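You operate a simulated robot arm through the tools that you are given. There is no shell and no other tool. Be economical: measure what you need, move in short steps, check, and stop when the job is done.

Carry out the task below with a simulated robot arm. There is one attempt and no reset: what you move stays moved.

TASK
Free the brake, set the tape spool in the winder and wind all the tape on.
Fine: the spool goes back; brake on again.
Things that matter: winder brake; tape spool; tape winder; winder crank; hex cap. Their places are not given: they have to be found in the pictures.

It is judged by the outcome, as a careful person would: the job done as asked, and still so three seconds after it is handed in. It fails if anything else is knocked over, pushed out of place, dropped, spilled or broken.

THE ROBOT
A 7-joint arm with a two-finger parallel gripper, fixed in place. Base frame: the origin is at the foot of the arm, x ahead of it, y to its left, z up; the work surface is at about z = 0. Lengths are in m, angles in rad, forces in N, time in s.
With the tool pointing down near the work surface it reaches from about 0.24 to 0.62 m from the base axis. Its first joint turns from -1.152 to 1.152 rad. Payload 2.6 kg.
Tool frame: the origin (TCP) lies between the finger pads and is the grasp point; the fingertips stand 0.03 m ahead of it; z points along the fingers, y is the line along which they close. The gripper opens to 0.094 m. The fingers are 0.028 m wide and 0.01 m thick; the gripper's body (0.05 by 0.096 m) begins 0.055 m behind the TCP.
Orientation is that of the tool frame in the base frame, as a unit quaternion [w, x, y, z]. With the fingers straight down and closing along the base's y, the tool's x points along the base's -x, its y along +y and its z along -z.

THE INTERFACE
- The arm moves only by the tool drive_tool. Its argument "commands" is a list of rows, each an object of numbers (a shift or turn left out is 0, a gripper value left out holds the last): "dx", "dy", "dz": the shift along the base's x, y, z in m; "ax", "ay", "az": the turn, a rotation vector about the base's x, y, z in rad. In form: [{"dx": .., "dy": .., "dz": .., "ax": .., "ay": .., "az": ..}, ...]. A call has 1 to 12 rows; each row shifts and turns the commanded pose from where the row before left it. "claw" is the finger opening in m, from 0 to 0.094, set as the call begins (left out, the last holds). A row lasts 0.2 s, in which the tool goes at most 0.05 m and 0.15 rad; a call with a longer step from one row to the next is refused whole, and so is a gripper value outside its range. A pose out of reach is approached as far as the arm can. The call stops where the force on the tool passes 40 N (or 10 N more than at its start, if that is more) or the arm is blocked; 0.2 s more then pass. The fingers move at their own pace (about 0.072 m/s each) and stop on an object; they squeeze with about 44 N. The grip force told is the motor's: it shows also when the fingers shut on nothing. Time passes only in rows, and 0.2 s behind the last, so rows that do not move let the fingers close. It gives the time, the measured TCP pose, the force on the tool (base axes), the opening and the grip force at its end, in the units of the frame above (readings bear some noise), and new pictures: "views" is both (left out), scene, wrist or none.
- Cameras (640 x 400 px; columns grow to the right, rows downward): "scene" is fixed at [0.0356, 0.4396, 0.5626]; the picture's right is [-0.69, -0.72, 0.00], its down [-0.38, 0.37, -0.85] and it looks along [0.61, -0.59, -0.53] (base axes); focal length 312 px, centre (320, 200). "wrist" rides on the gripper at [-0.037, 0, -0.058] in the tool frame; the picture's right is [0.00, -1.00, 0.00], its down [0.97, 0.00, -0.24] and it looks along [0.24, 0.00, 0.97] (tool axes); focal length 218 px, centre (320, 200).
- probe_pixels(camera, pixels): for up to 12 pixels [column, row] of the newest picture of that camera ("zoom" is the newest enlarged one), the place [x, y, z] in the base frame of the surface seen there, good to about 0.002 m, but the place of the scene camera against the robot may be out by one fixed shift of up to 0.012 m in any direction. No time passes.
- inspect(camera, box): a new picture of the part [left, top, right, bottom] of that camera's present view, enlarged. No time passes.
- finish_job(): hands the job in; it is judged then, once.

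Work in short steps. Measure before you move; look again where a grasp or a placing could have gone wrong, and mend it. You have 80 turns and 120 pictures in all, those below and enlarged ones among them. Open the gripper and draw the arm clear of the work before you hand the job in, unless the task says otherwise; then end with one line.

The tools are called as a command line: name --argument value ..., lists and objects as JSON in quotes. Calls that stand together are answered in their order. drive_tool: Moves the arm, as the interface text tells. Its arguments: {"type":"object","properties":{"commands":{"type":"array","items":{"type":"object","properties":{"dx":{"type":"number"},"dy":{"type":"number"},"dz":{"type":"number"},"ax":{"type":"number"},"ay":{"type":"number"},"az":{"type":"number"}}}},"claw":{"type":"number"},"views":{"type":"string","enum":["both","scene","wrist","none"]}},"required":["commands"]} The other tools are called the same way: probe_pixels (camera, pixels) gives the place of the surface under pixels of a picture; inspect (camera, box) takes an enlarged picture of a part of a camera's view; finish_job () hands the job in.

At the start:

```text
t: 0.0
ee_pos: [0.3364, 0.132, 0.3887]
orientation: [0.0, 0.0, 1.0, 0.001]
force: [0.2, -0.1, 0.6]
opening: 0.094
grasp_force: 0.1
```

scene: 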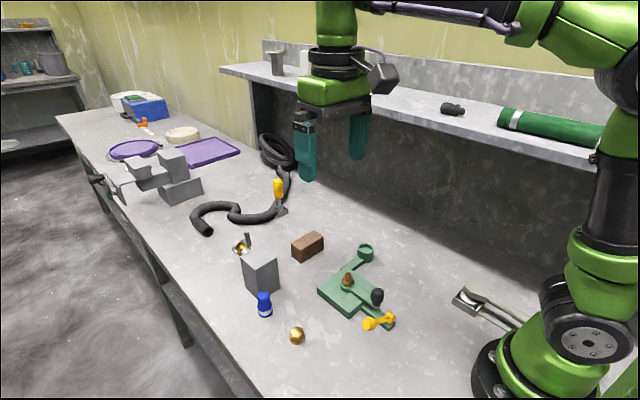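
wrist: 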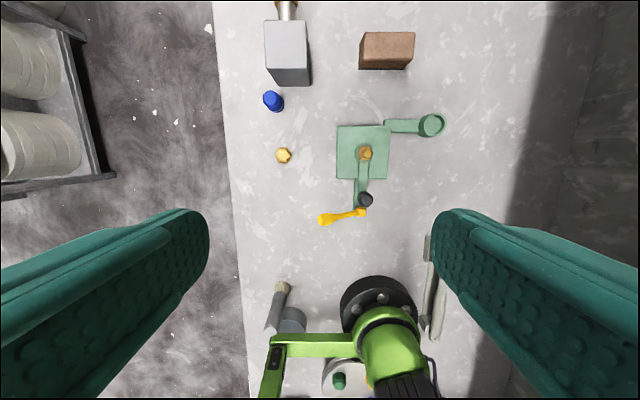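

I start by enlarging the winder area in both views to identify the parts.

inspect --camera "scene" --box '[220, 220, 420, 345]'

inspect --camera "wrist" --box '[240, 80, 480, 230]'

```text
3.20 times, centred on (320, 282) of scene
```

zoom: 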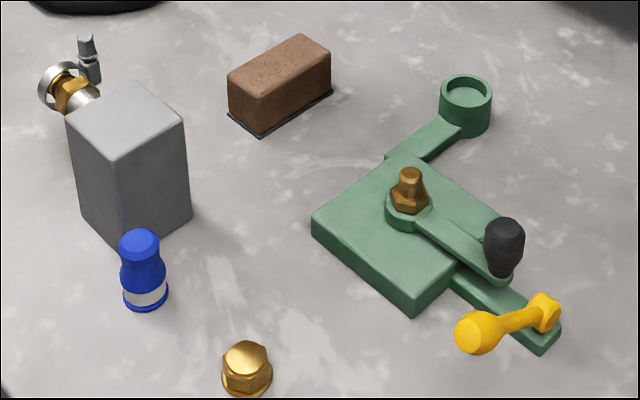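

```text
2.67 times, centred on (360, 155) of wrist
```

zoom: 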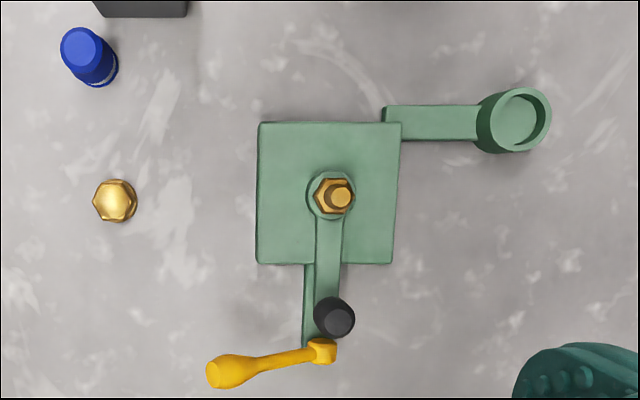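

inspect --camera "scene" --box '[220, 225, 290, 325]'

inspect --camera "scene" --box '[80, 80, 320, 240]'

probe_pixels --camera "wrist" --pixels '[[273, 101], [283, 155], [366, 154], [366, 199], [361, 212], [325, 220], [433, 125], [345, 140], [289, 12], [431, 117], [440, 125]]'

```text
4.00 times, centred on (255, 275) of scene
```

zoom: 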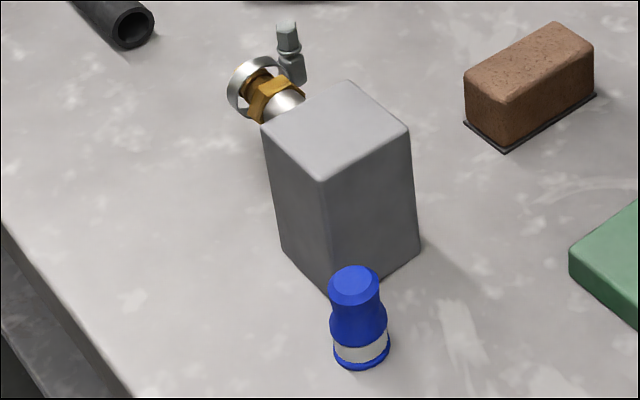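

```text
2.50 times, centred on (200, 160) of scene
```

zoom: 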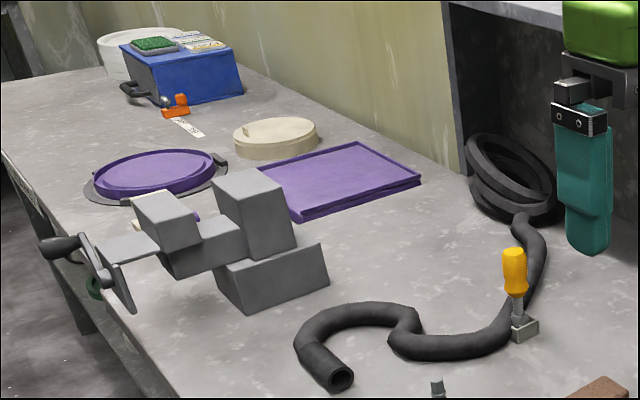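

```text
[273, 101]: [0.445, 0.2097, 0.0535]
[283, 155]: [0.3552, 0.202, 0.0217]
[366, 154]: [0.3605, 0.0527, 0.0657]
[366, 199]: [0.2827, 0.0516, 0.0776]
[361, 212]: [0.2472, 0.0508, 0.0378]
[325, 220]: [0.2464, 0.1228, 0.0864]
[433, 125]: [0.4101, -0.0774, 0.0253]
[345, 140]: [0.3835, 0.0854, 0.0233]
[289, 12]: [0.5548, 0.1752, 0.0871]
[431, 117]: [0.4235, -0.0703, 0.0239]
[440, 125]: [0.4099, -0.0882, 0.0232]
```

Blue body with the white band (scene 264,303) is likely the spool, the yellow lever the brake, the green cup the spool seat. I move lower for a closer look at the brake and crank.

drive_tool --commands '[{"dy": -0.0, "dz": -0.04}, {"dz": -0.04, "dx": 0.01}, {"dz": -0.04}, {"dz": -0.03}]' --views "wrist"

inspect --camera "scene" --box '[310, 235, 410, 335]'

```text
t: 1.0
ee_pos: [0.3459, 0.1314, 0.2386]
orientation: [0.001, 0.0, 1.0, 0.0]
force: [0.4, 0.6, -0.5]
opening: 0.0938
grasp_force: 0.0
```

wrist: 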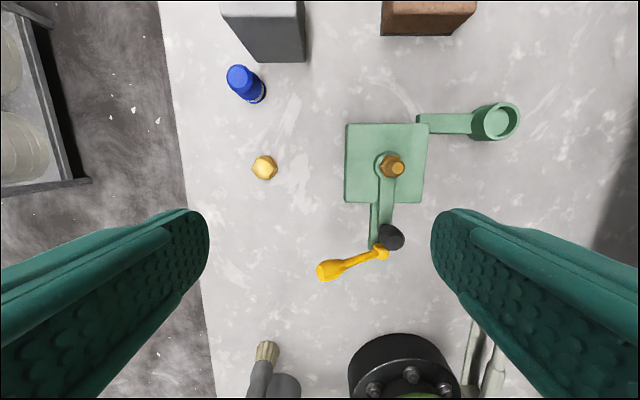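

```text
4.00 times, centred on (360, 285) of scene
```

zoom: 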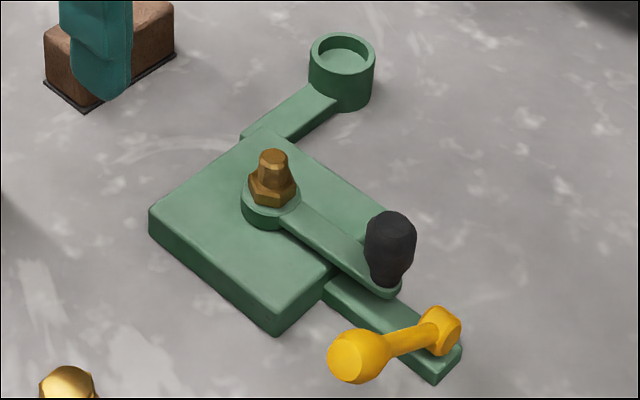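

inspect --camera "wrist" --box '[215, 50, 315, 190]'

probe_pixels --camera "wrist" --pixels '[[478, 122], [518, 116], [497, 104], [496, 124], [238, 73], [390, 234], [380, 254], [327, 271], [398, 167], [376, 240], [414, 135], [350, 262]]'

probe_pixels --camera "scene" --pixels '[[264, 295], [264, 309], [258, 303], [271, 303], [365, 247], [359, 249], [373, 249], [347, 279], [377, 293], [370, 323], [390, 317], [298, 334]]'

```text
2.86 times, centred on (265, 120) of wrist
```

zoom: 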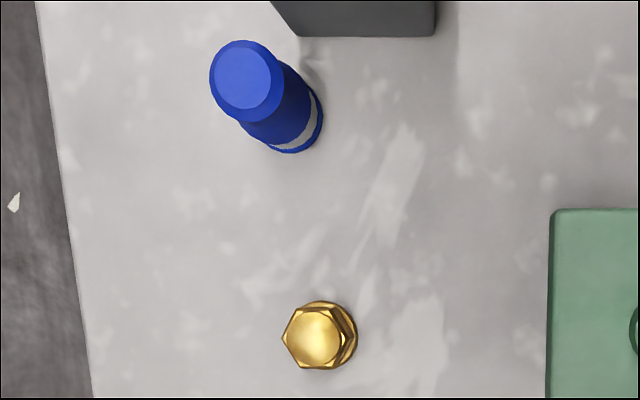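

```text
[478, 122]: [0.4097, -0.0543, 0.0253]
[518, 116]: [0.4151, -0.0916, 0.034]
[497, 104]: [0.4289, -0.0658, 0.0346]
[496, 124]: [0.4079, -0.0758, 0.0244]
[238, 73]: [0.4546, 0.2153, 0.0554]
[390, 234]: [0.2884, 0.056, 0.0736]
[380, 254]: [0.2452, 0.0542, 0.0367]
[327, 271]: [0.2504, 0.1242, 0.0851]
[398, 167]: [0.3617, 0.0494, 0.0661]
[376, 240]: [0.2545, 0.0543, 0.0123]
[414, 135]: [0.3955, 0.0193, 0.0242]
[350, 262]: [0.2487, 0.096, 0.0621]
```

```text
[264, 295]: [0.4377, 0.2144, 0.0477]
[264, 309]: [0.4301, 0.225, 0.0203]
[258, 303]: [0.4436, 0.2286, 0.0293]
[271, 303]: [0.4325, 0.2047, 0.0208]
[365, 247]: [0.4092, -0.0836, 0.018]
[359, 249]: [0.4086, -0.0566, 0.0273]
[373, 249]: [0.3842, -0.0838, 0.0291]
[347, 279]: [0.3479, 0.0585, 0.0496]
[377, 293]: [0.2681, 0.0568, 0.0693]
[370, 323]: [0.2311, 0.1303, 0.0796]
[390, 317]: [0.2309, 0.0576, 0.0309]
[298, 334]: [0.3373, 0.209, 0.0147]
```

inspect --camera "scene" --box '[350, 280, 410, 335]'

inspect --camera "wrist" --box '[305, 140, 425, 290]'

```text
7.27 times, centred on (380, 308) of scene
```

zoom: 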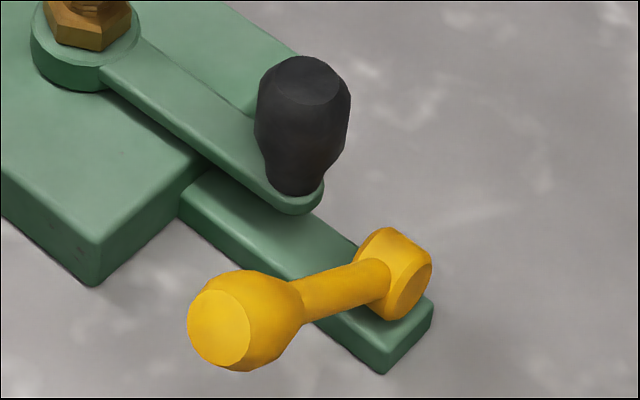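

```text
2.67 times, centred on (365, 215) of wrist
```

zoom: 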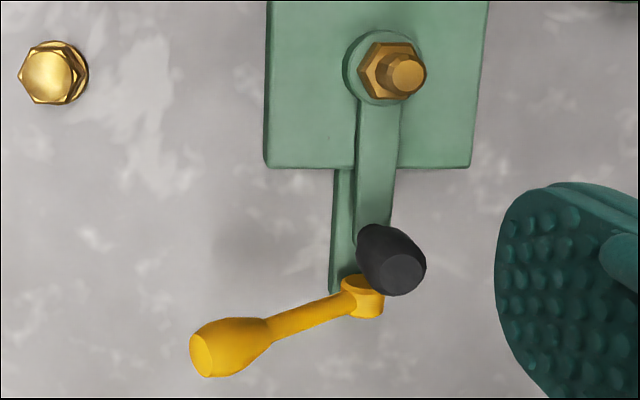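

The brake lever's pivot axis runs along x (hub at ~(0.247,0.053,0.03)), and its knob is near (0.249,0.116,0.077). I turn the gripper 90° to close along x and go above the knob.

drive_tool --commands '[{"az": 0.143, "dx": -0.0085, "dy": -0.0015}, {"az": 0.143, "dx": -0.0085, "dy": -0.0015}, {"az": 0.143, "dx": -0.0085, "dy": -0.0015}, {"az": 0.143, "dx": -0.0085, "dy": -0.0015}, {"az": 0.143, "dx": -0.0085, "dy": -0.0015}, {"az": 0.143, "dx": -0.0085, "dy": -0.0015}, {"az": 0.143, "dx": -0.0085, "dy": -0.0015}, {"az": 0.143, "dx": -0.0085, "dy": -0.0015}, {"az": 0.143, "dx": -0.0085, "dy": -0.0015}, {"az": 0.143, "dx": -0.0085, "dy": -0.0015}, {"az": 0.141, "dx": -0.01}]' --claw 0.05

```text
t: 3.4
ee_pos: [0.2505, 0.1157, 0.2375]
orientation: [0.0, 0.707, -0.707, 0.0]
force: [-0.7, 0.1, 0.2]
opening: 0.0504
grasp_force: 0.1
```

scene: 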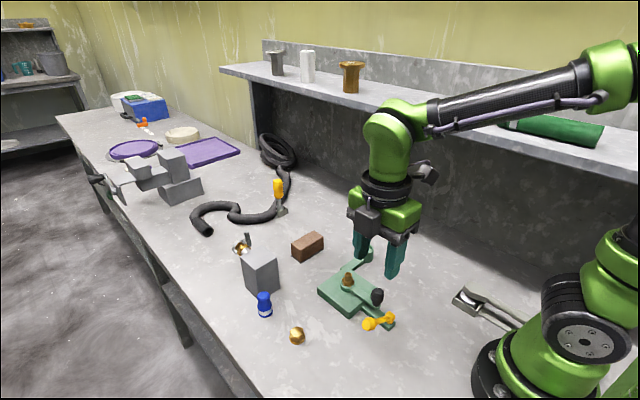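
wrist: 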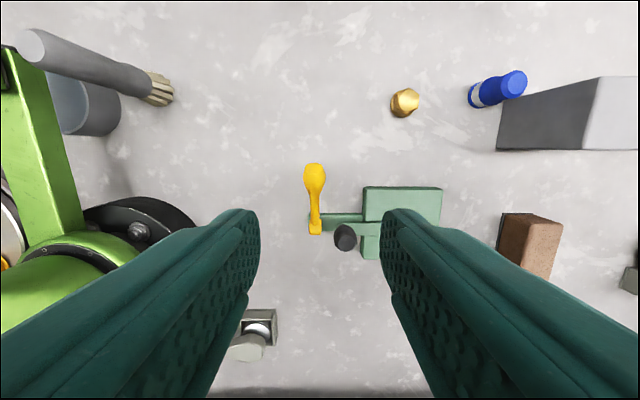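

inspect --camera "wrist" --box '[280, 145, 460, 275]'

probe_pixels --camera "wrist" --pixels '[[314, 168], [314, 180], [305, 178], [323, 178], [314, 200], [315, 222], [315, 230], [345, 238], [340, 217]]'

```text
3.08 times, centred on (370, 210) of wrist
```

zoom: 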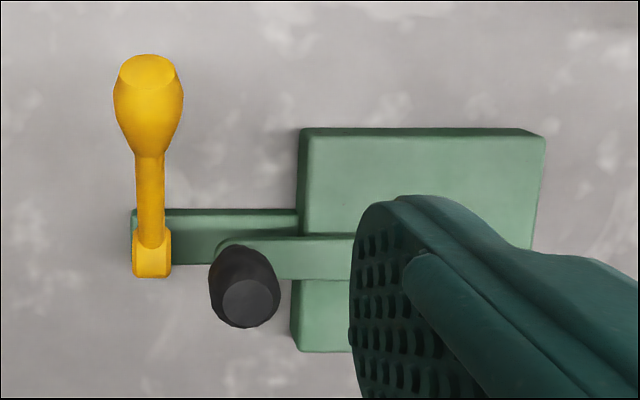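

```text
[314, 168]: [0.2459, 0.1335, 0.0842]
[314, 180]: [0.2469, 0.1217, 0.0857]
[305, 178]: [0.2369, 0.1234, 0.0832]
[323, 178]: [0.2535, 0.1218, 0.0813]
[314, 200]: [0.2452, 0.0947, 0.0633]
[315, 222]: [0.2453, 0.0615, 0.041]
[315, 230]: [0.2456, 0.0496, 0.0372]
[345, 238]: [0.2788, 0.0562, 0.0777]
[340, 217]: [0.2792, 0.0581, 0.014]
```

Knob centre ≈ (0.2455,0.119,0.077). I descend over it and close.

drive_tool --commands '[{"dx": -0.005, "dy": 0.003, "dz": -0.04}, {"dz": -0.045}, {"dz": -0.045}, {"dz": -0.03}]' --views "both"

drive_tool --commands '[{}, {}, {}]' --claw 0.0 --views "none"

```text
t: 4.4
ee_pos: [0.248, 0.1188, 0.077]
orientation: [-0.001, -0.707, 0.708, 0.001]
force: [0.3, -0.3, 0.6]
opening: 0.05
grasp_force: 0.1
```

scene: 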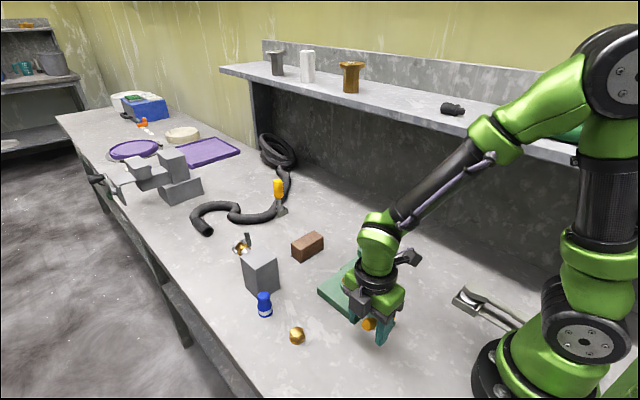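
wrist: 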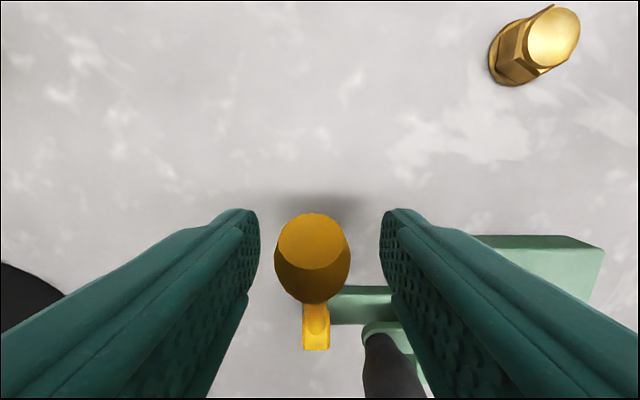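

```text
t: 5.2
ee_pos: [0.245, 0.1198, 0.077]
orientation: [-0.003, -0.707, 0.707, 0.002]
force: [-24.1, 6.3, 1.5]
opening: 0.0221
grasp_force: 45.5
```

Gripped (0.022 m). I relieve the side load and try raising the lever along its arc by ~18°.

drive_tool --commands '[{"dx": -0.001}, {"dy": -0.0043, "dz": 0.0052}, {"dy": -0.0043, "dz": 0.0052}, {"dy": -0.005, "dz": 0.0043}, {"dy": -0.005, "dz": 0.0043}]' --views "scene"

```text
t: 6.4
ee_pos: [0.2453, 0.1019, 0.0995]
orientation: [0.0, 0.708, -0.707, -0.001]
force: [-25.1, 19.6, 3.5]
opening: 0.0227
grasp_force: 45.0
```

scene: 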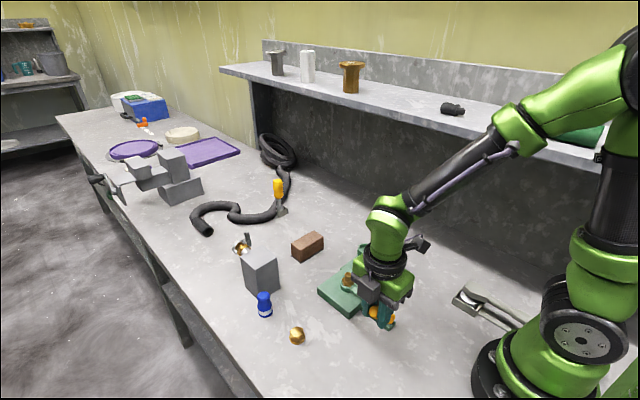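

drive_tool --commands '[{"dx": -0.003}, {"dy": -0.0056, "dz": 0.0035}, {"dy": -0.006, "dz": 0.0028}, {"dy": -0.0065, "dz": 0.002}, {"dy": -0.0068, "dz": 0.0012}, {"dy": -0.007, "dz": 0.0005}]' --views "scene"

```text
t: 7.3
ee_pos: [0.2441, 0.0906, 0.1066]
orientation: [-0.005, 0.708, -0.707, 0.001]
force: [-0.9, -0.4, 2.4]
opening: 0.0226
grasp_force: 45.2
stopped in row 4: the force on the tool passed its limit (the readings are from after the stop); the commanded pose is now the measured one
```

scene: 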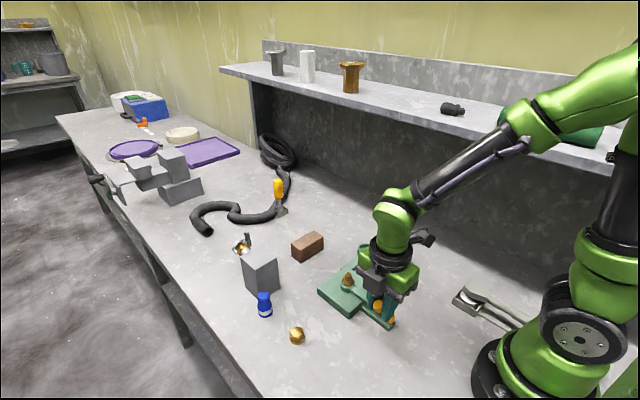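

Lever went to ~64° before the force limit; I continue with small tangential steps to see whether it is a stop.

drive_tool --commands '[{"dy": -0.004, "dz": 0.0018}, {"dy": -0.004, "dz": 0.0016}]' --views "none"

drive_tool --commands '[{"dy": -0.004, "dz": 0.001}, {"dy": -0.004, "dz": 0.0008}]' --views "both"

```text
t: 7.9
ee_pos: [0.2454, 0.085, 0.1109]
orientation: [-0.006, 0.707, -0.707, 0.0]
force: [-8.1, 23.6, 12.8]
opening: 0.0225
grasp_force: 44.7
```

```text
t: 8.3
ee_pos: [0.2449, 0.0816, 0.1117]
orientation: [0.007, -0.707, 0.707, 0.003]
force: [-1.1, 0.3, 2.2]
opening: 0.0226
grasp_force: 44.9
stopped in row 2: the force on the tool passed its limit (the readings are from after the stop); the commanded pose is now the measured one
```

scene: 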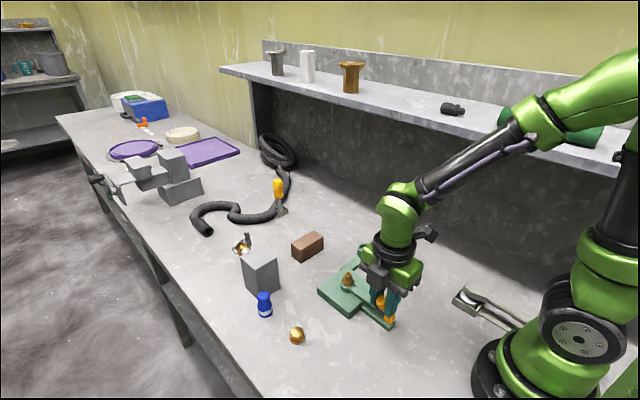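
wrist: 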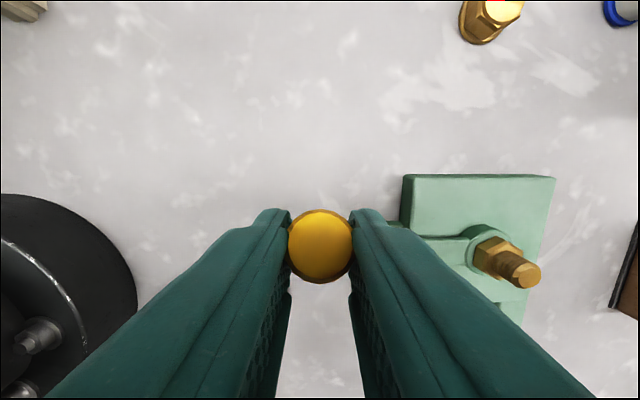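

The lever still follows but with notable resistance; I proceed more slowly along the arc.

drive_tool --commands '[{"dy": -0.003, "dz": 0.0008}, {"dy": -0.003, "dz": 0.0007}, {"dy": -0.003, "dz": 0.0006}, {"dy": -0.003, "dz": 0.0005}, {"dy": -0.003, "dz": 0.0003}, {"dy": -0.003, "dz": 0.0001}]' --views "none"

drive_tool --commands '[{"dy": -0.003, "dz": 0}, {"dy": -0.003, "dz": 0}, {"dy": -0.003, "dz": -0.0001}, {"dy": -0.003, "dz": -0.0002}, {"dy": -0.003, "dz": -0.0003}, {"dy": -0.003, "dz": -0.0005}]' --views "both"

```text
t: 9.2
ee_pos: [0.2445, 0.0754, 0.1162]
orientation: [0.01, -0.707, 0.708, 0.004]
force: [-1.6, 0.2, 3.4]
opening: 0.0221
grasp_force: 45.0
stopped in row 4: the force on the tool passed its limit (the readings are from after the stop); the commanded pose is now the measured one
```

```text
t: 9.9
ee_pos: [0.2451, 0.0715, 0.1162]
orientation: [-0.013, 0.708, -0.706, -0.006]
force: [-2.6, 1.1, 2.8]
opening: 0.0221
grasp_force: 45.1
stopped in row 3: the force on the tool passed its limit (the readings are from after the stop); the commanded pose is now the measured one
```

scene: 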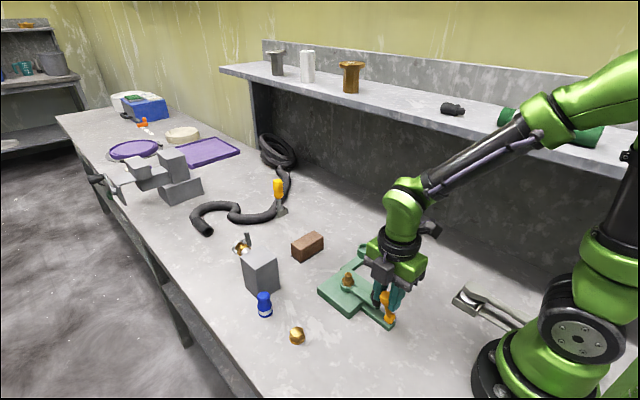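
wrist: 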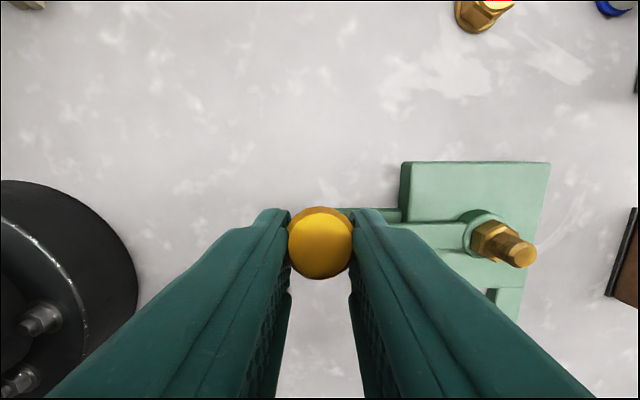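

Friction in the grip is twisting the tool; I regrip and continue while turning the tool about x with the lever.

drive_tool --commands '[{}, {}]' --claw 0.034 --views "none"

drive_tool --commands '[{}, {}]' --claw 0.0 --views "none"

drive_tool --commands '[{"dy": -0.0043, "dz": 0.0008, "ax": 0.05}, {"dy": -0.0044, "dz": 0.0005, "ax": 0.05}, {"dy": -0.0044, "dz": 0.0003, "ax": 0.05}, {"dy": -0.0044, "dz": 0.0001, "ax": 0.05}, {"dy": -0.0044, "dz": -0.0001, "ax": 0.05}, {"dy": -0.0044, "dz": -0.0003, "ax": 0.05}]' --views "scene"

```text
t: 10.5
ee_pos: [0.2449, 0.072, 0.1173]
orientation: [-0.012, 0.707, -0.707, -0.005]
force: [-0.3, -1.4, -0.5]
opening: 0.0339
grasp_force: 0.0
```

```text
t: 11.1
ee_pos: [0.2443, 0.0716, 0.1163]
orientation: [-0.011, 0.708, -0.706, -0.006]
force: [-1.7, -0.9, 1.4]
opening: 0.0222
grasp_force: 44.9
```

```text
t: 12.5
ee_pos: [0.2452, 0.0468, 0.1178]
orientation: [0.113, -0.698, 0.699, 0.106]
force: [-2.5, -0.4, 3.4]
opening: 0.0221
grasp_force: 44.6
stopped in row 6: the force on the tool passed its limit (the readings are from after the stop); the commanded pose is now the measured one
```

scene: 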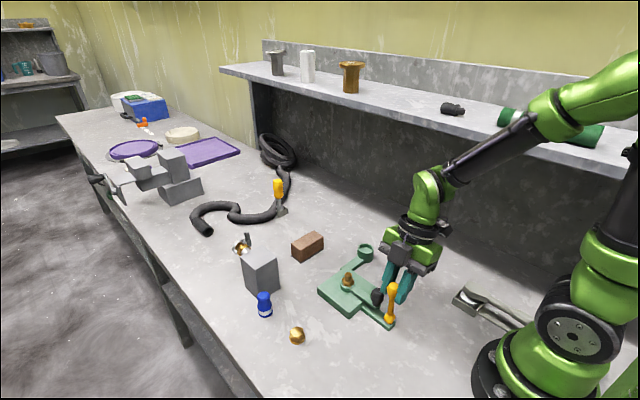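

Lever is near upright and moves on; continue.

drive_tool --commands '[{"dy": -0.0043, "dz": -0.0004, "ax": 0.05}, {"dy": -0.0043, "dz": -0.0007, "ax": 0.05}, {"dy": -0.0043, "dz": -0.0009, "ax": 0.05}, {"dy": -0.0043, "dz": -0.0011, "ax": 0.05}, {"dy": -0.0042, "dz": -0.0013, "ax": 0.05}, {"dy": -0.0042, "dz": -0.0015, "ax": 0.05}]' --views "none"

drive_tool --commands '[{"dy": -0.0041, "dz": -0.0016, "ax": 0.05}, {"dy": -0.004, "dz": -0.0018, "ax": 0.05}, {"dy": -0.0039, "dz": -0.002, "ax": 0.05}, {"dy": -0.0038, "dz": -0.0022, "ax": 0.05}]' --views "scene"

```text
t: 13.4
ee_pos: [0.2442, 0.0318, 0.1167]
orientation: [0.172, -0.686, 0.688, 0.164]
force: [-2.5, -1.3, 2.5]
opening: 0.0221
grasp_force: 44.6
stopped in row 4: the force on the tool passed its limit (the readings are from after the stop); the commanded pose is now the measured one
```

```text
t: 14.0
ee_pos: [0.2444, 0.0245, 0.1152]
orientation: [0.198, -0.679, 0.681, 0.19]
force: [-1.1, -0.8, 5.3]
opening: 0.0221
grasp_force: 45.0
stopped in row 2: the force on the tool passed its limit (the readings are from after the stop); the commanded pose is now the measured one
```

scene: 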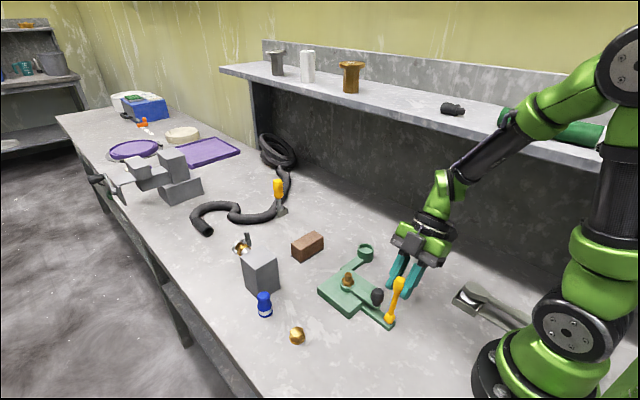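

inspect --camera "scene" --box '[350, 230, 450, 335]'

drive_tool --commands '[{"dy": -0.0035, "dz": -0.0015, "ax": 0.04}, {"dy": -0.0034, "dz": -0.0017, "ax": 0.04}, {"dy": -0.0033, "dz": -0.0019, "ax": 0.04}, {"dy": -0.0033, "dz": -0.002, "ax": 0.04}]' --views "scene"

```text
3.81 times, centred on (400, 282) of scene
```

zoom: 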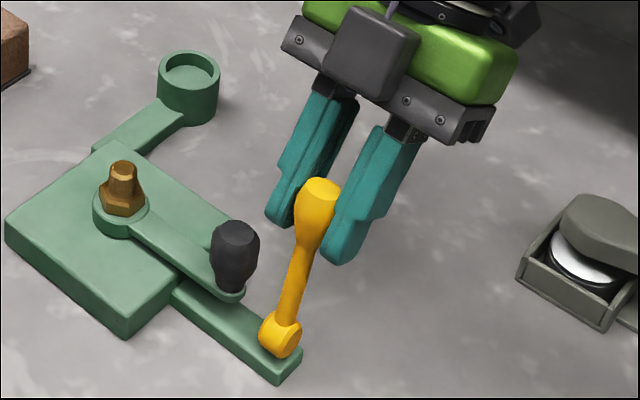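

```text
t: 14.7
ee_pos: [0.2452, 0.0203, 0.113]
orientation: [0.235, -0.667, 0.669, 0.229]
force: [-1.9, 6.2, 5.8]
opening: 0.0224
grasp_force: 45.7
stopped in row 3: the force on the tool passed its limit (the readings are from after the stop); the commanded pose is now the measured one
```

scene: 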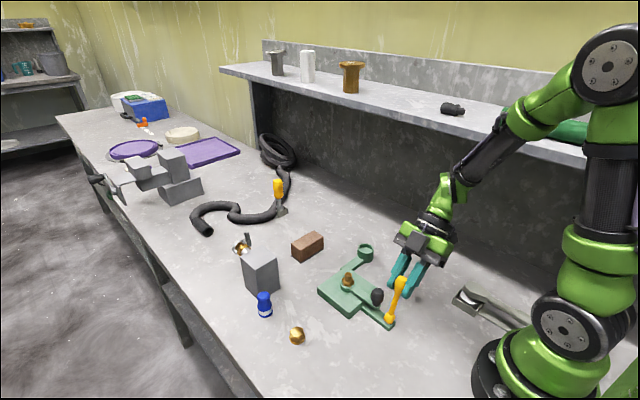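

drive_tool --commands '[{"dy": -0.003, "dz": -0.0012}, {"dy": -0.003, "dz": -0.0013}, {"dy": -0.003, "dz": -0.0013}]' --views "none"

drive_tool --commands '[{"dy": -0.003, "dz": -0.0014}, {"dy": -0.003, "dz": -0.0014}, {"dy": -0.003, "dz": -0.0014}]' --views "none"

drive_tool --commands '[{}, {}]' --claw 0.04 --views "both"

```text
t: 15.3
ee_pos: [0.2447, 0.0203, 0.1134]
orientation: [-0.238, 0.667, -0.666, -0.235]
force: [-0.1, 8.4, 4.7]
opening: 0.0223
grasp_force: 45.4
stopped in row 2: the force on the tool passed its limit (the readings are from after the stop); the commanded pose is now the measured one
```

```text
t: 15.9
ee_pos: [0.2447, 0.0189, 0.113]
orientation: [0.243, -0.664, 0.666, 0.239]
force: [0.9, 8.2, 4.1]
opening: 0.0222
grasp_force: 45.0
stopped in row 2: the force on the tool passed its limit (the readings are from after the stop); the commanded pose is now the measured one
```

```text
t: 16.5
ee_pos: [0.2454, 0.019, 0.1132]
orientation: [0.242, -0.664, 0.666, 0.239]
force: [0.1, 1.2, -0.3]
opening: 0.04
grasp_force: 0.0
```

scene: 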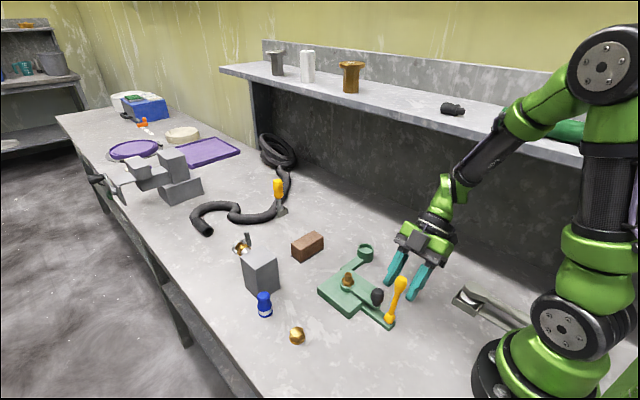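
wrist: 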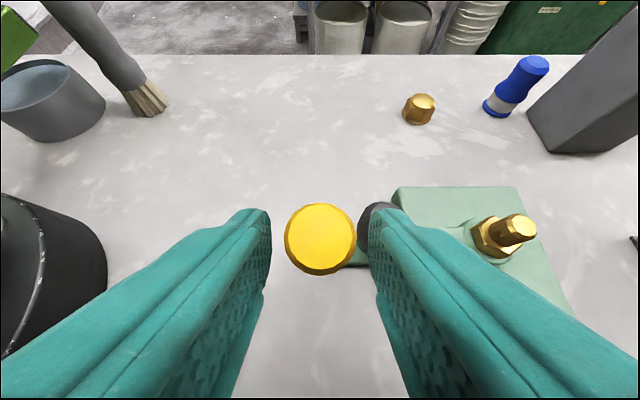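

The lever stops hard at ~112° and stays. I retreat along the tool axis and straighten the tool.

drive_tool --commands '[{"dy": -0.025, "dz": 0.03}, {"dy": -0.025, "dz": 0.03}, {"dy": -0.022, "dz": 0.03}, {"ax": -0.139, "dx": 0.02, "dz": 0.01}, {"ax": -0.139, "dx": 0.02, "dz": 0.01}, {"ax": -0.139, "dx": 0.02, "dz": 0.01}, {"ax": -0.139, "dx": 0.02, "dz": 0.01}, {"ax": -0.138, "dx": 0.02, "dz": 0.01}]' --views "none" --claw 0.05

drive_tool --commands '[{"az": -0.143, "dx": 0.005, "dy": 0.022}, {"az": -0.143, "dx": 0.005, "dy": 0.022}, {"az": -0.143, "dx": 0.005, "dy": 0.022}, {"az": -0.143, "dx": 0.005, "dy": 0.022}, {"az": -0.143, "dx": 0.005, "dy": 0.022}, {"az": -0.143, "dx": 0.005, "dy": 0.022}, {"az": -0.143, "dx": 0.005, "dy": 0.022}, {"az": -0.143, "dx": 0.005, "dy": 0.022}, {"az": -0.143, "dx": 0.005, "dy": 0.022}, {"az": -0.143, "dx": 0.005, "dy": 0.022}, {"az": -0.141, "dx": 0.005, "dy": 0.022}]' --views "both"

```text
t: 17.4
ee_pos: [0.2035, -0.0111, 0.1697]
orientation: [0.193, -0.646, 0.662, 0.327]
force: [0.0, 0.1, 0.3]
opening: 0.0499
grasp_force: 0.1
stopped in row 4: the arm was blocked; the commanded pose is now the measured one
```

```text
t: 19.8
ee_pos: [0.3064, 0.2241, 0.1992]
orientation: [0.368, 0.012, 0.925, 0.093]
force: [-0.4, -0.9, 0.1]
opening: 0.0501
grasp_force: 0.1
out of reach, approached as far as the arm can: row 4, 5, 6, 7
```

scene: 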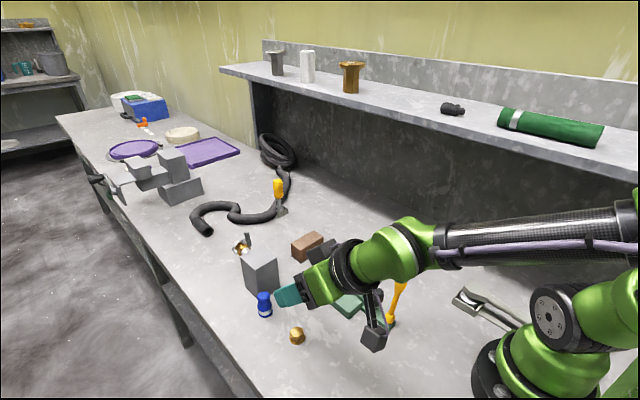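
wrist: 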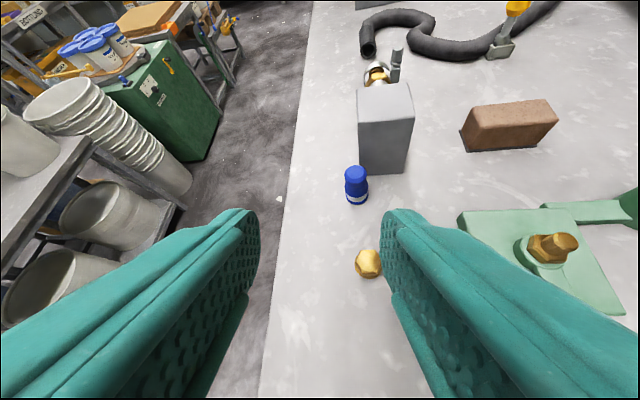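

The first retreat was blocked at a reach limit, so the tool ended tilted, but nothing was touched. I correct the orientation while rising.

drive_tool --commands '[{"dz": 0.02, "dx": 0.008, "ax": -0.032, "ay": 0.126, "az": 0.004}, {"dz": 0.02, "dx": 0.008, "ax": -0.032, "ay": 0.126, "az": 0.004}, {"dz": 0.02, "dx": 0.008, "ax": -0.032, "ay": 0.126, "az": 0.004}, {"dz": 0.01, "dx": 0.008, "ax": -0.032, "ay": 0.126, "az": 0.004}, {"dx": 0.008, "ax": -0.032, "ay": 0.126, "az": 0.004}, {"dx": 0.008, "ax": -0.032, "ay": 0.126, "az": 0.004}]' --views "both"

```text
t: 21.2
ee_pos: [0.3546, 0.2243, 0.2701]
orientation: [-0.001, 0.002, 1.0, 0.0]
force: [0.2, -1.0, -0.4]
opening: 0.0503
grasp_force: 0.1
out of reach, approached as far as the arm can: row 4
```

scene: 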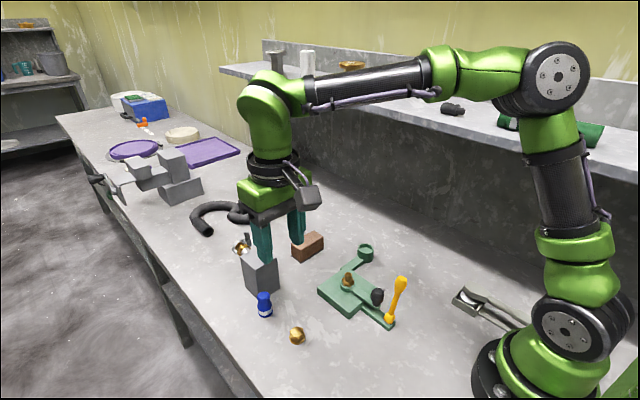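
wrist: 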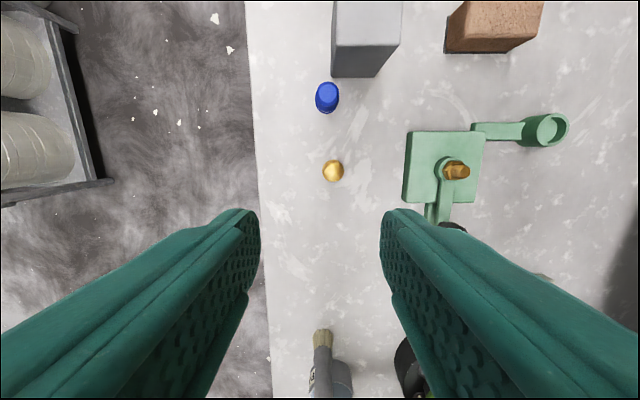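

probe_pixels --camera "wrist" --pixels '[[327, 91], [322, 100], [316, 96], [338, 96], [332, 111], [335, 50], [375, 74], [336, 74], [395, 40]]'

inspect --camera "wrist" --box '[300, 0, 420, 130]'

```text
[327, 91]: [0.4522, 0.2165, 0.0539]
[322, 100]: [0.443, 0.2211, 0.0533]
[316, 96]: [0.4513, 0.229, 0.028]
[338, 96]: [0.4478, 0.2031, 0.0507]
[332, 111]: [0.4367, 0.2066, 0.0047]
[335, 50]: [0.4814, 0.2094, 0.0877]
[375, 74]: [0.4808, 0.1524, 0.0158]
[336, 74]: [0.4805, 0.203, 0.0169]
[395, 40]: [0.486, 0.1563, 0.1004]
```

```text
3.08 times, centred on (360, 65) of wrist
```

zoom: 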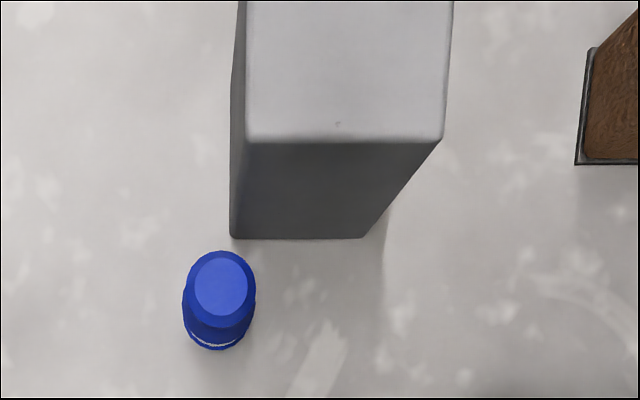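

Spool centre ≈ (0.450,0.216), top 0.054; grey box face at x=0.481, 0.10 high. I tilt the tool (fingers toward +x) to keep camera clear of the box, and go above the spool.

drive_tool --commands '[{"dx": 0.022, "dy": -0.002, "dz": -0.03, "ay": -0.1}, {"dx": 0.022, "dy": -0.002, "dz": -0.03, "ay": -0.1}, {"dx": 0.022, "dy": -0.002, "dz": -0.03, "ay": -0.1}, {"dx": 0.023, "dy": -0.002, "dz": -0.03, "ay": -0.1}, {"dx": 0.001}]' --claw 0.044

```text
t: 22.4
ee_pos: [0.4448, 0.2152, 0.1478]
orientation: [0.198, -0.001, 0.98, 0.0]
force: [-0.4, -0.1, -0.8]
opening: 0.0442
grasp_force: 0.0
```

scene: 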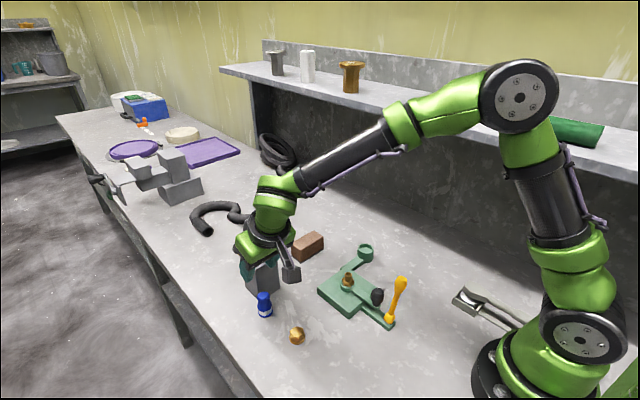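
wrist: 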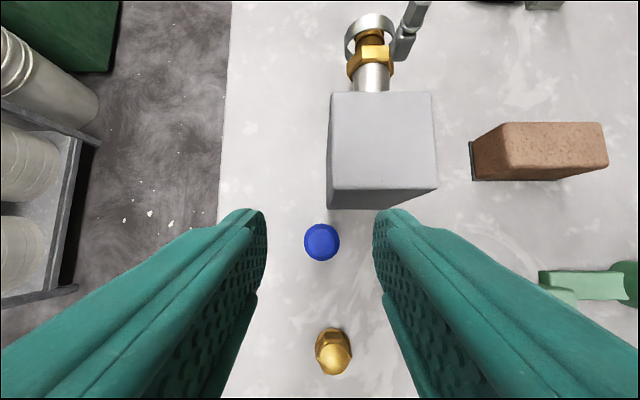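

probe_pixels --camera "wrist" --pixels '[[321, 242], [306, 242], [338, 242], [321, 226], [321, 260], [336, 204], [388, 210]]'

drive_tool --commands '[{"dz": -0.03, "dy": 0.001}, {"dz": -0.03}, {"dz": -0.02}]' --views "both"

```text
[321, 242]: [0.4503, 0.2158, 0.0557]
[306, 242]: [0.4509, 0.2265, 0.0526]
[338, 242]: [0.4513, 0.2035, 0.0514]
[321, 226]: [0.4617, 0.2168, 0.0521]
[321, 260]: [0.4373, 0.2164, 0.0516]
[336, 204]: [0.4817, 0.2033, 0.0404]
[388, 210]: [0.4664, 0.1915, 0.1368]
```

```text
t: 23.2
ee_pos: [0.4444, 0.2184, 0.0678]
orientation: [0.197, 0.0, 0.98, -0.001]
force: [0.2, -0.3, -0.9]
opening: 0.0441
grasp_force: 0.1
```

scene: 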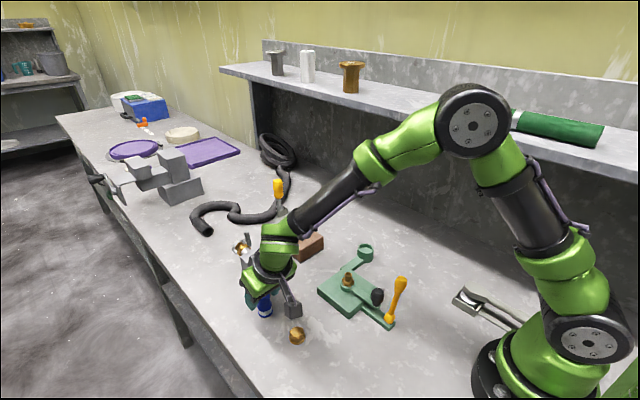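
wrist: 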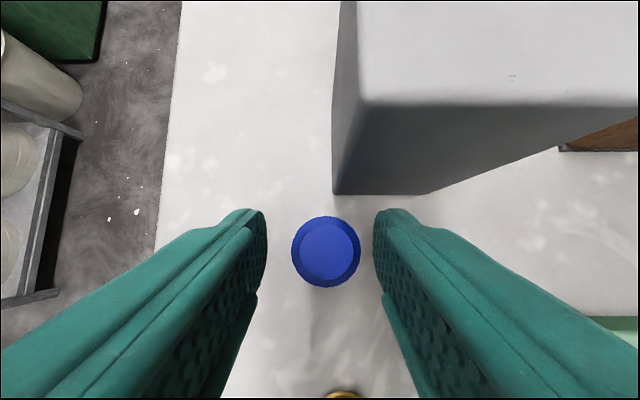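

Spool centred between the fingers. I lower to z≈0.047 and grip.

drive_tool --commands '[{"dz": -0.0105, "dx": 0.002, "dy": -0.0025}, {"dz": -0.0105}, {}]' --views "none"

drive_tool --commands '[{}, {}, {}]' --claw 0.0 --views "wrist"

```text
t: 24.0
ee_pos: [0.4467, 0.2143, 0.0467]
orientation: [0.199, 0.0, 0.98, 0.0]
force: [0.1, 0.4, 0.0]
opening: 0.0439
grasp_force: 0.0
```

```text
t: 24.8
ee_pos: [0.4459, 0.2155, 0.0467]
orientation: [0.198, 0.0, 0.98, 0.0]
force: [-0.1, -1.0, 0.3]
opening: 0.0283
grasp_force: 43.6
```

wrist: 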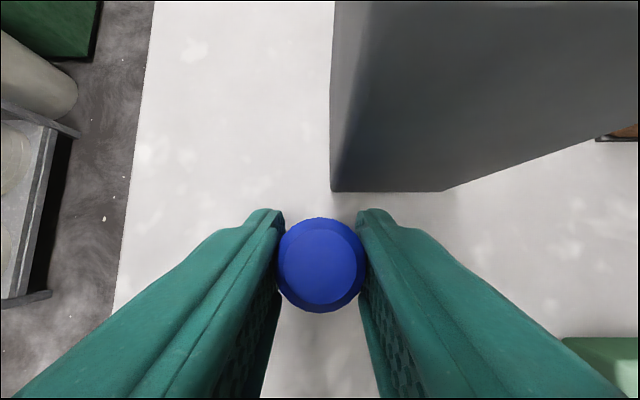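

Gripped at 0.028 m. I lift and carry toward the cup, then measure it.

drive_tool --commands '[{"dz": 0.03}, {"dz": 0.045}, {"dz": 0.045}, {"dx": -0.008, "dy": -0.045}, {"dx": -0.008, "dy": -0.045}, {"dx": -0.008, "dy": -0.045}, {"dx": -0.008, "dy": -0.045}, {"dx": -0.008, "dy": -0.045}, {"dx": -0.004, "dy": -0.045}, {"dy": -0.02}]'

```text
t: 27.0
ee_pos: [0.4029, -0.0735, 0.1682]
orientation: [0.198, 0.0, 0.98, 0.0]
force: [-0.8, -0.6, -0.2]
opening: 0.0282
grasp_force: 43.8
```

scene: 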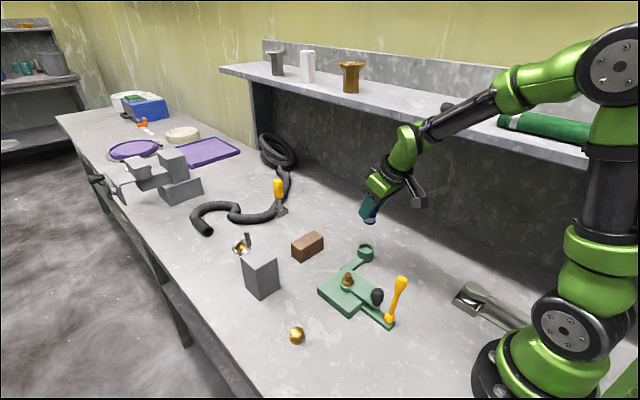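
wrist: 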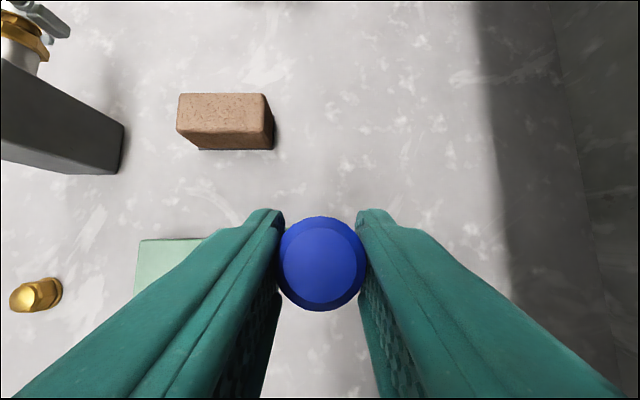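

drive_tool --commands '[{"dx": -0.035}, {"dx": -0.035}]' --views "wrist"

inspect --camera "wrist" --box '[240, 120, 400, 220]'

inspect --camera "scene" --box '[340, 190, 400, 270]'

```text
t: 27.6
ee_pos: [0.3321, -0.0741, 0.1675]
orientation: [0.198, 0.0, 0.98, 0.0]
force: [0.2, 0.3, 0.6]
opening: 0.0285
grasp_force: 44.7
```

wrist: 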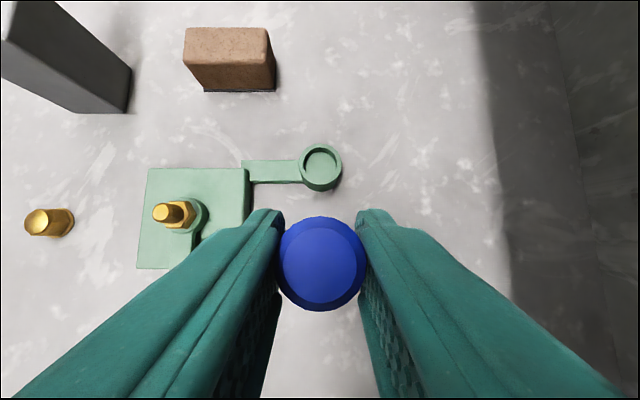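

```text
4.00 times, centred on (320, 170) of wrist
```

zoom: 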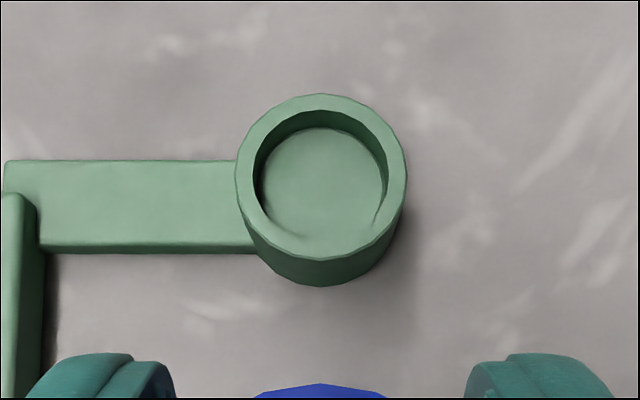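

```text
5.00 times, centred on (370, 230) of scene
```

zoom: 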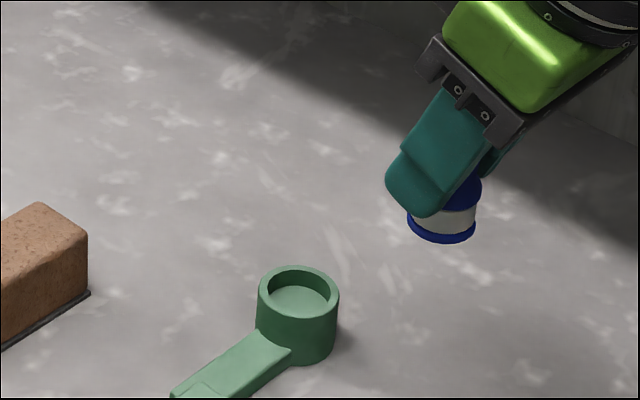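

probe_pixels --camera "wrist" --pixels '[[300.8, 164], [339.5, 164], [320, 145], [320, 183], [320, 167], [303, 164], [338, 164], [302, 160], [339, 160], [320, 146], [320, 182]]'

probe_pixels --camera "scene" --pixels '[[365.5, 244], [355.7, 249], [373.3, 249], [360, 253], [371, 253], [364, 256]]'

```text
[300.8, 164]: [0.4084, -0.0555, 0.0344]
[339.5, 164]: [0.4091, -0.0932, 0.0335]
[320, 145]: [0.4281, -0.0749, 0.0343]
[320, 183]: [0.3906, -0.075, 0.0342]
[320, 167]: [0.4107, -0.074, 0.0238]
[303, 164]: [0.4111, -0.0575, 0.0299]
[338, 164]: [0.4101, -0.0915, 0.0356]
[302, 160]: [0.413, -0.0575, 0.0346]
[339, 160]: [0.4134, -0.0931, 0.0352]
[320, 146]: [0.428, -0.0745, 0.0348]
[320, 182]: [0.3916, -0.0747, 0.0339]
```

```text
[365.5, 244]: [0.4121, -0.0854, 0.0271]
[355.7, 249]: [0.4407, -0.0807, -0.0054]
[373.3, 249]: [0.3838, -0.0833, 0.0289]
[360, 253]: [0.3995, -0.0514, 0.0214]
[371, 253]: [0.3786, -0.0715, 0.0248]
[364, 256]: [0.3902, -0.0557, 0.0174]
```

Cup centre (0.4093,-0.0745), rim 0.034, floor 0.024. Spool centre sits +0.0044 in x from TCP, so I go to TCP (0.405,-0.0745) and lower to just above the rim.

drive_tool --commands '[{"dx": 0.037}, {"dx": 0.036, "dy": -0.0004}, {"dz": -0.035}, {"dz": -0.03}, {"dz": -0.0125}, {}]' --views "both"

inspect --camera "scene" --box '[330, 210, 400, 280]'

```text
t: 29.0
ee_pos: [0.406, -0.0758, 0.09]
orientation: [0.197, 0.0, 0.98, -0.001]
force: [-0.1, -0.1, 0.7]
opening: 0.0284
grasp_force: 43.8
```

scene: 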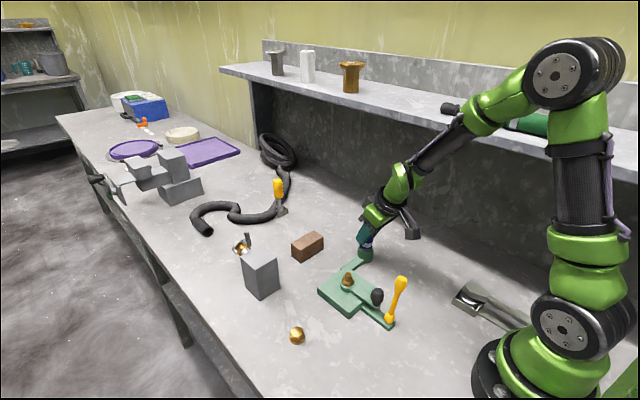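
wrist: 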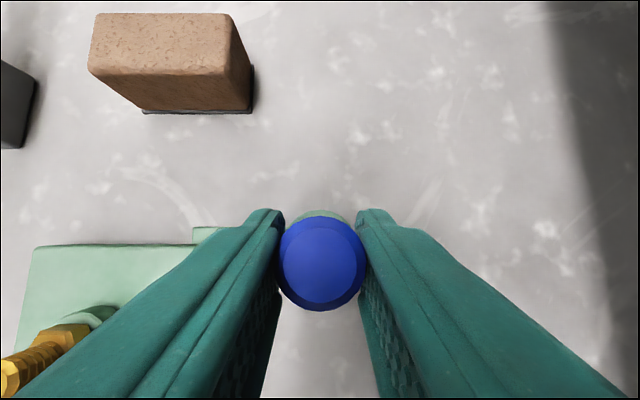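

```text
5.71 times, centred on (365, 245) of scene
```

zoom: 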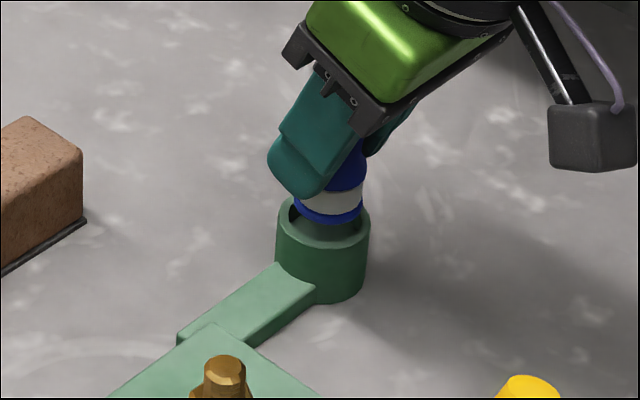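

inspect --camera "wrist" --box '[270, 195, 370, 255]'

inspect --camera "scene" --box '[350, 225, 385, 265]'

```text
6.40 times, centred on (320, 225) of wrist
```

zoom: 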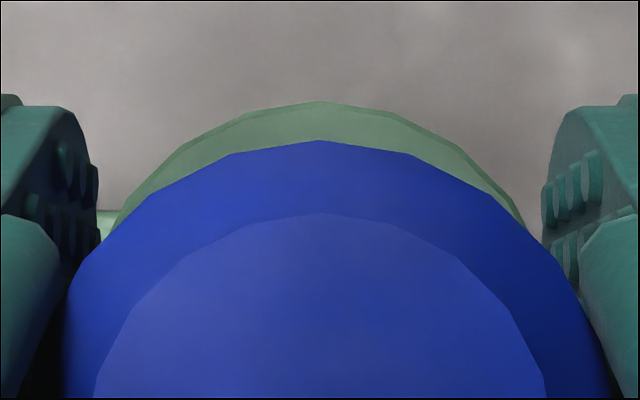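

```text
10.00 times, centred on (368, 245) of scene
```

zoom: 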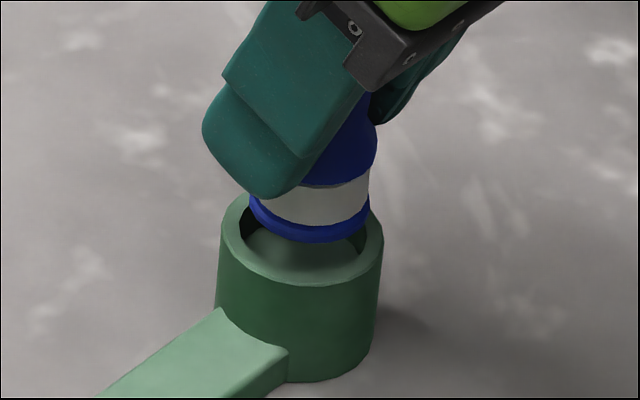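

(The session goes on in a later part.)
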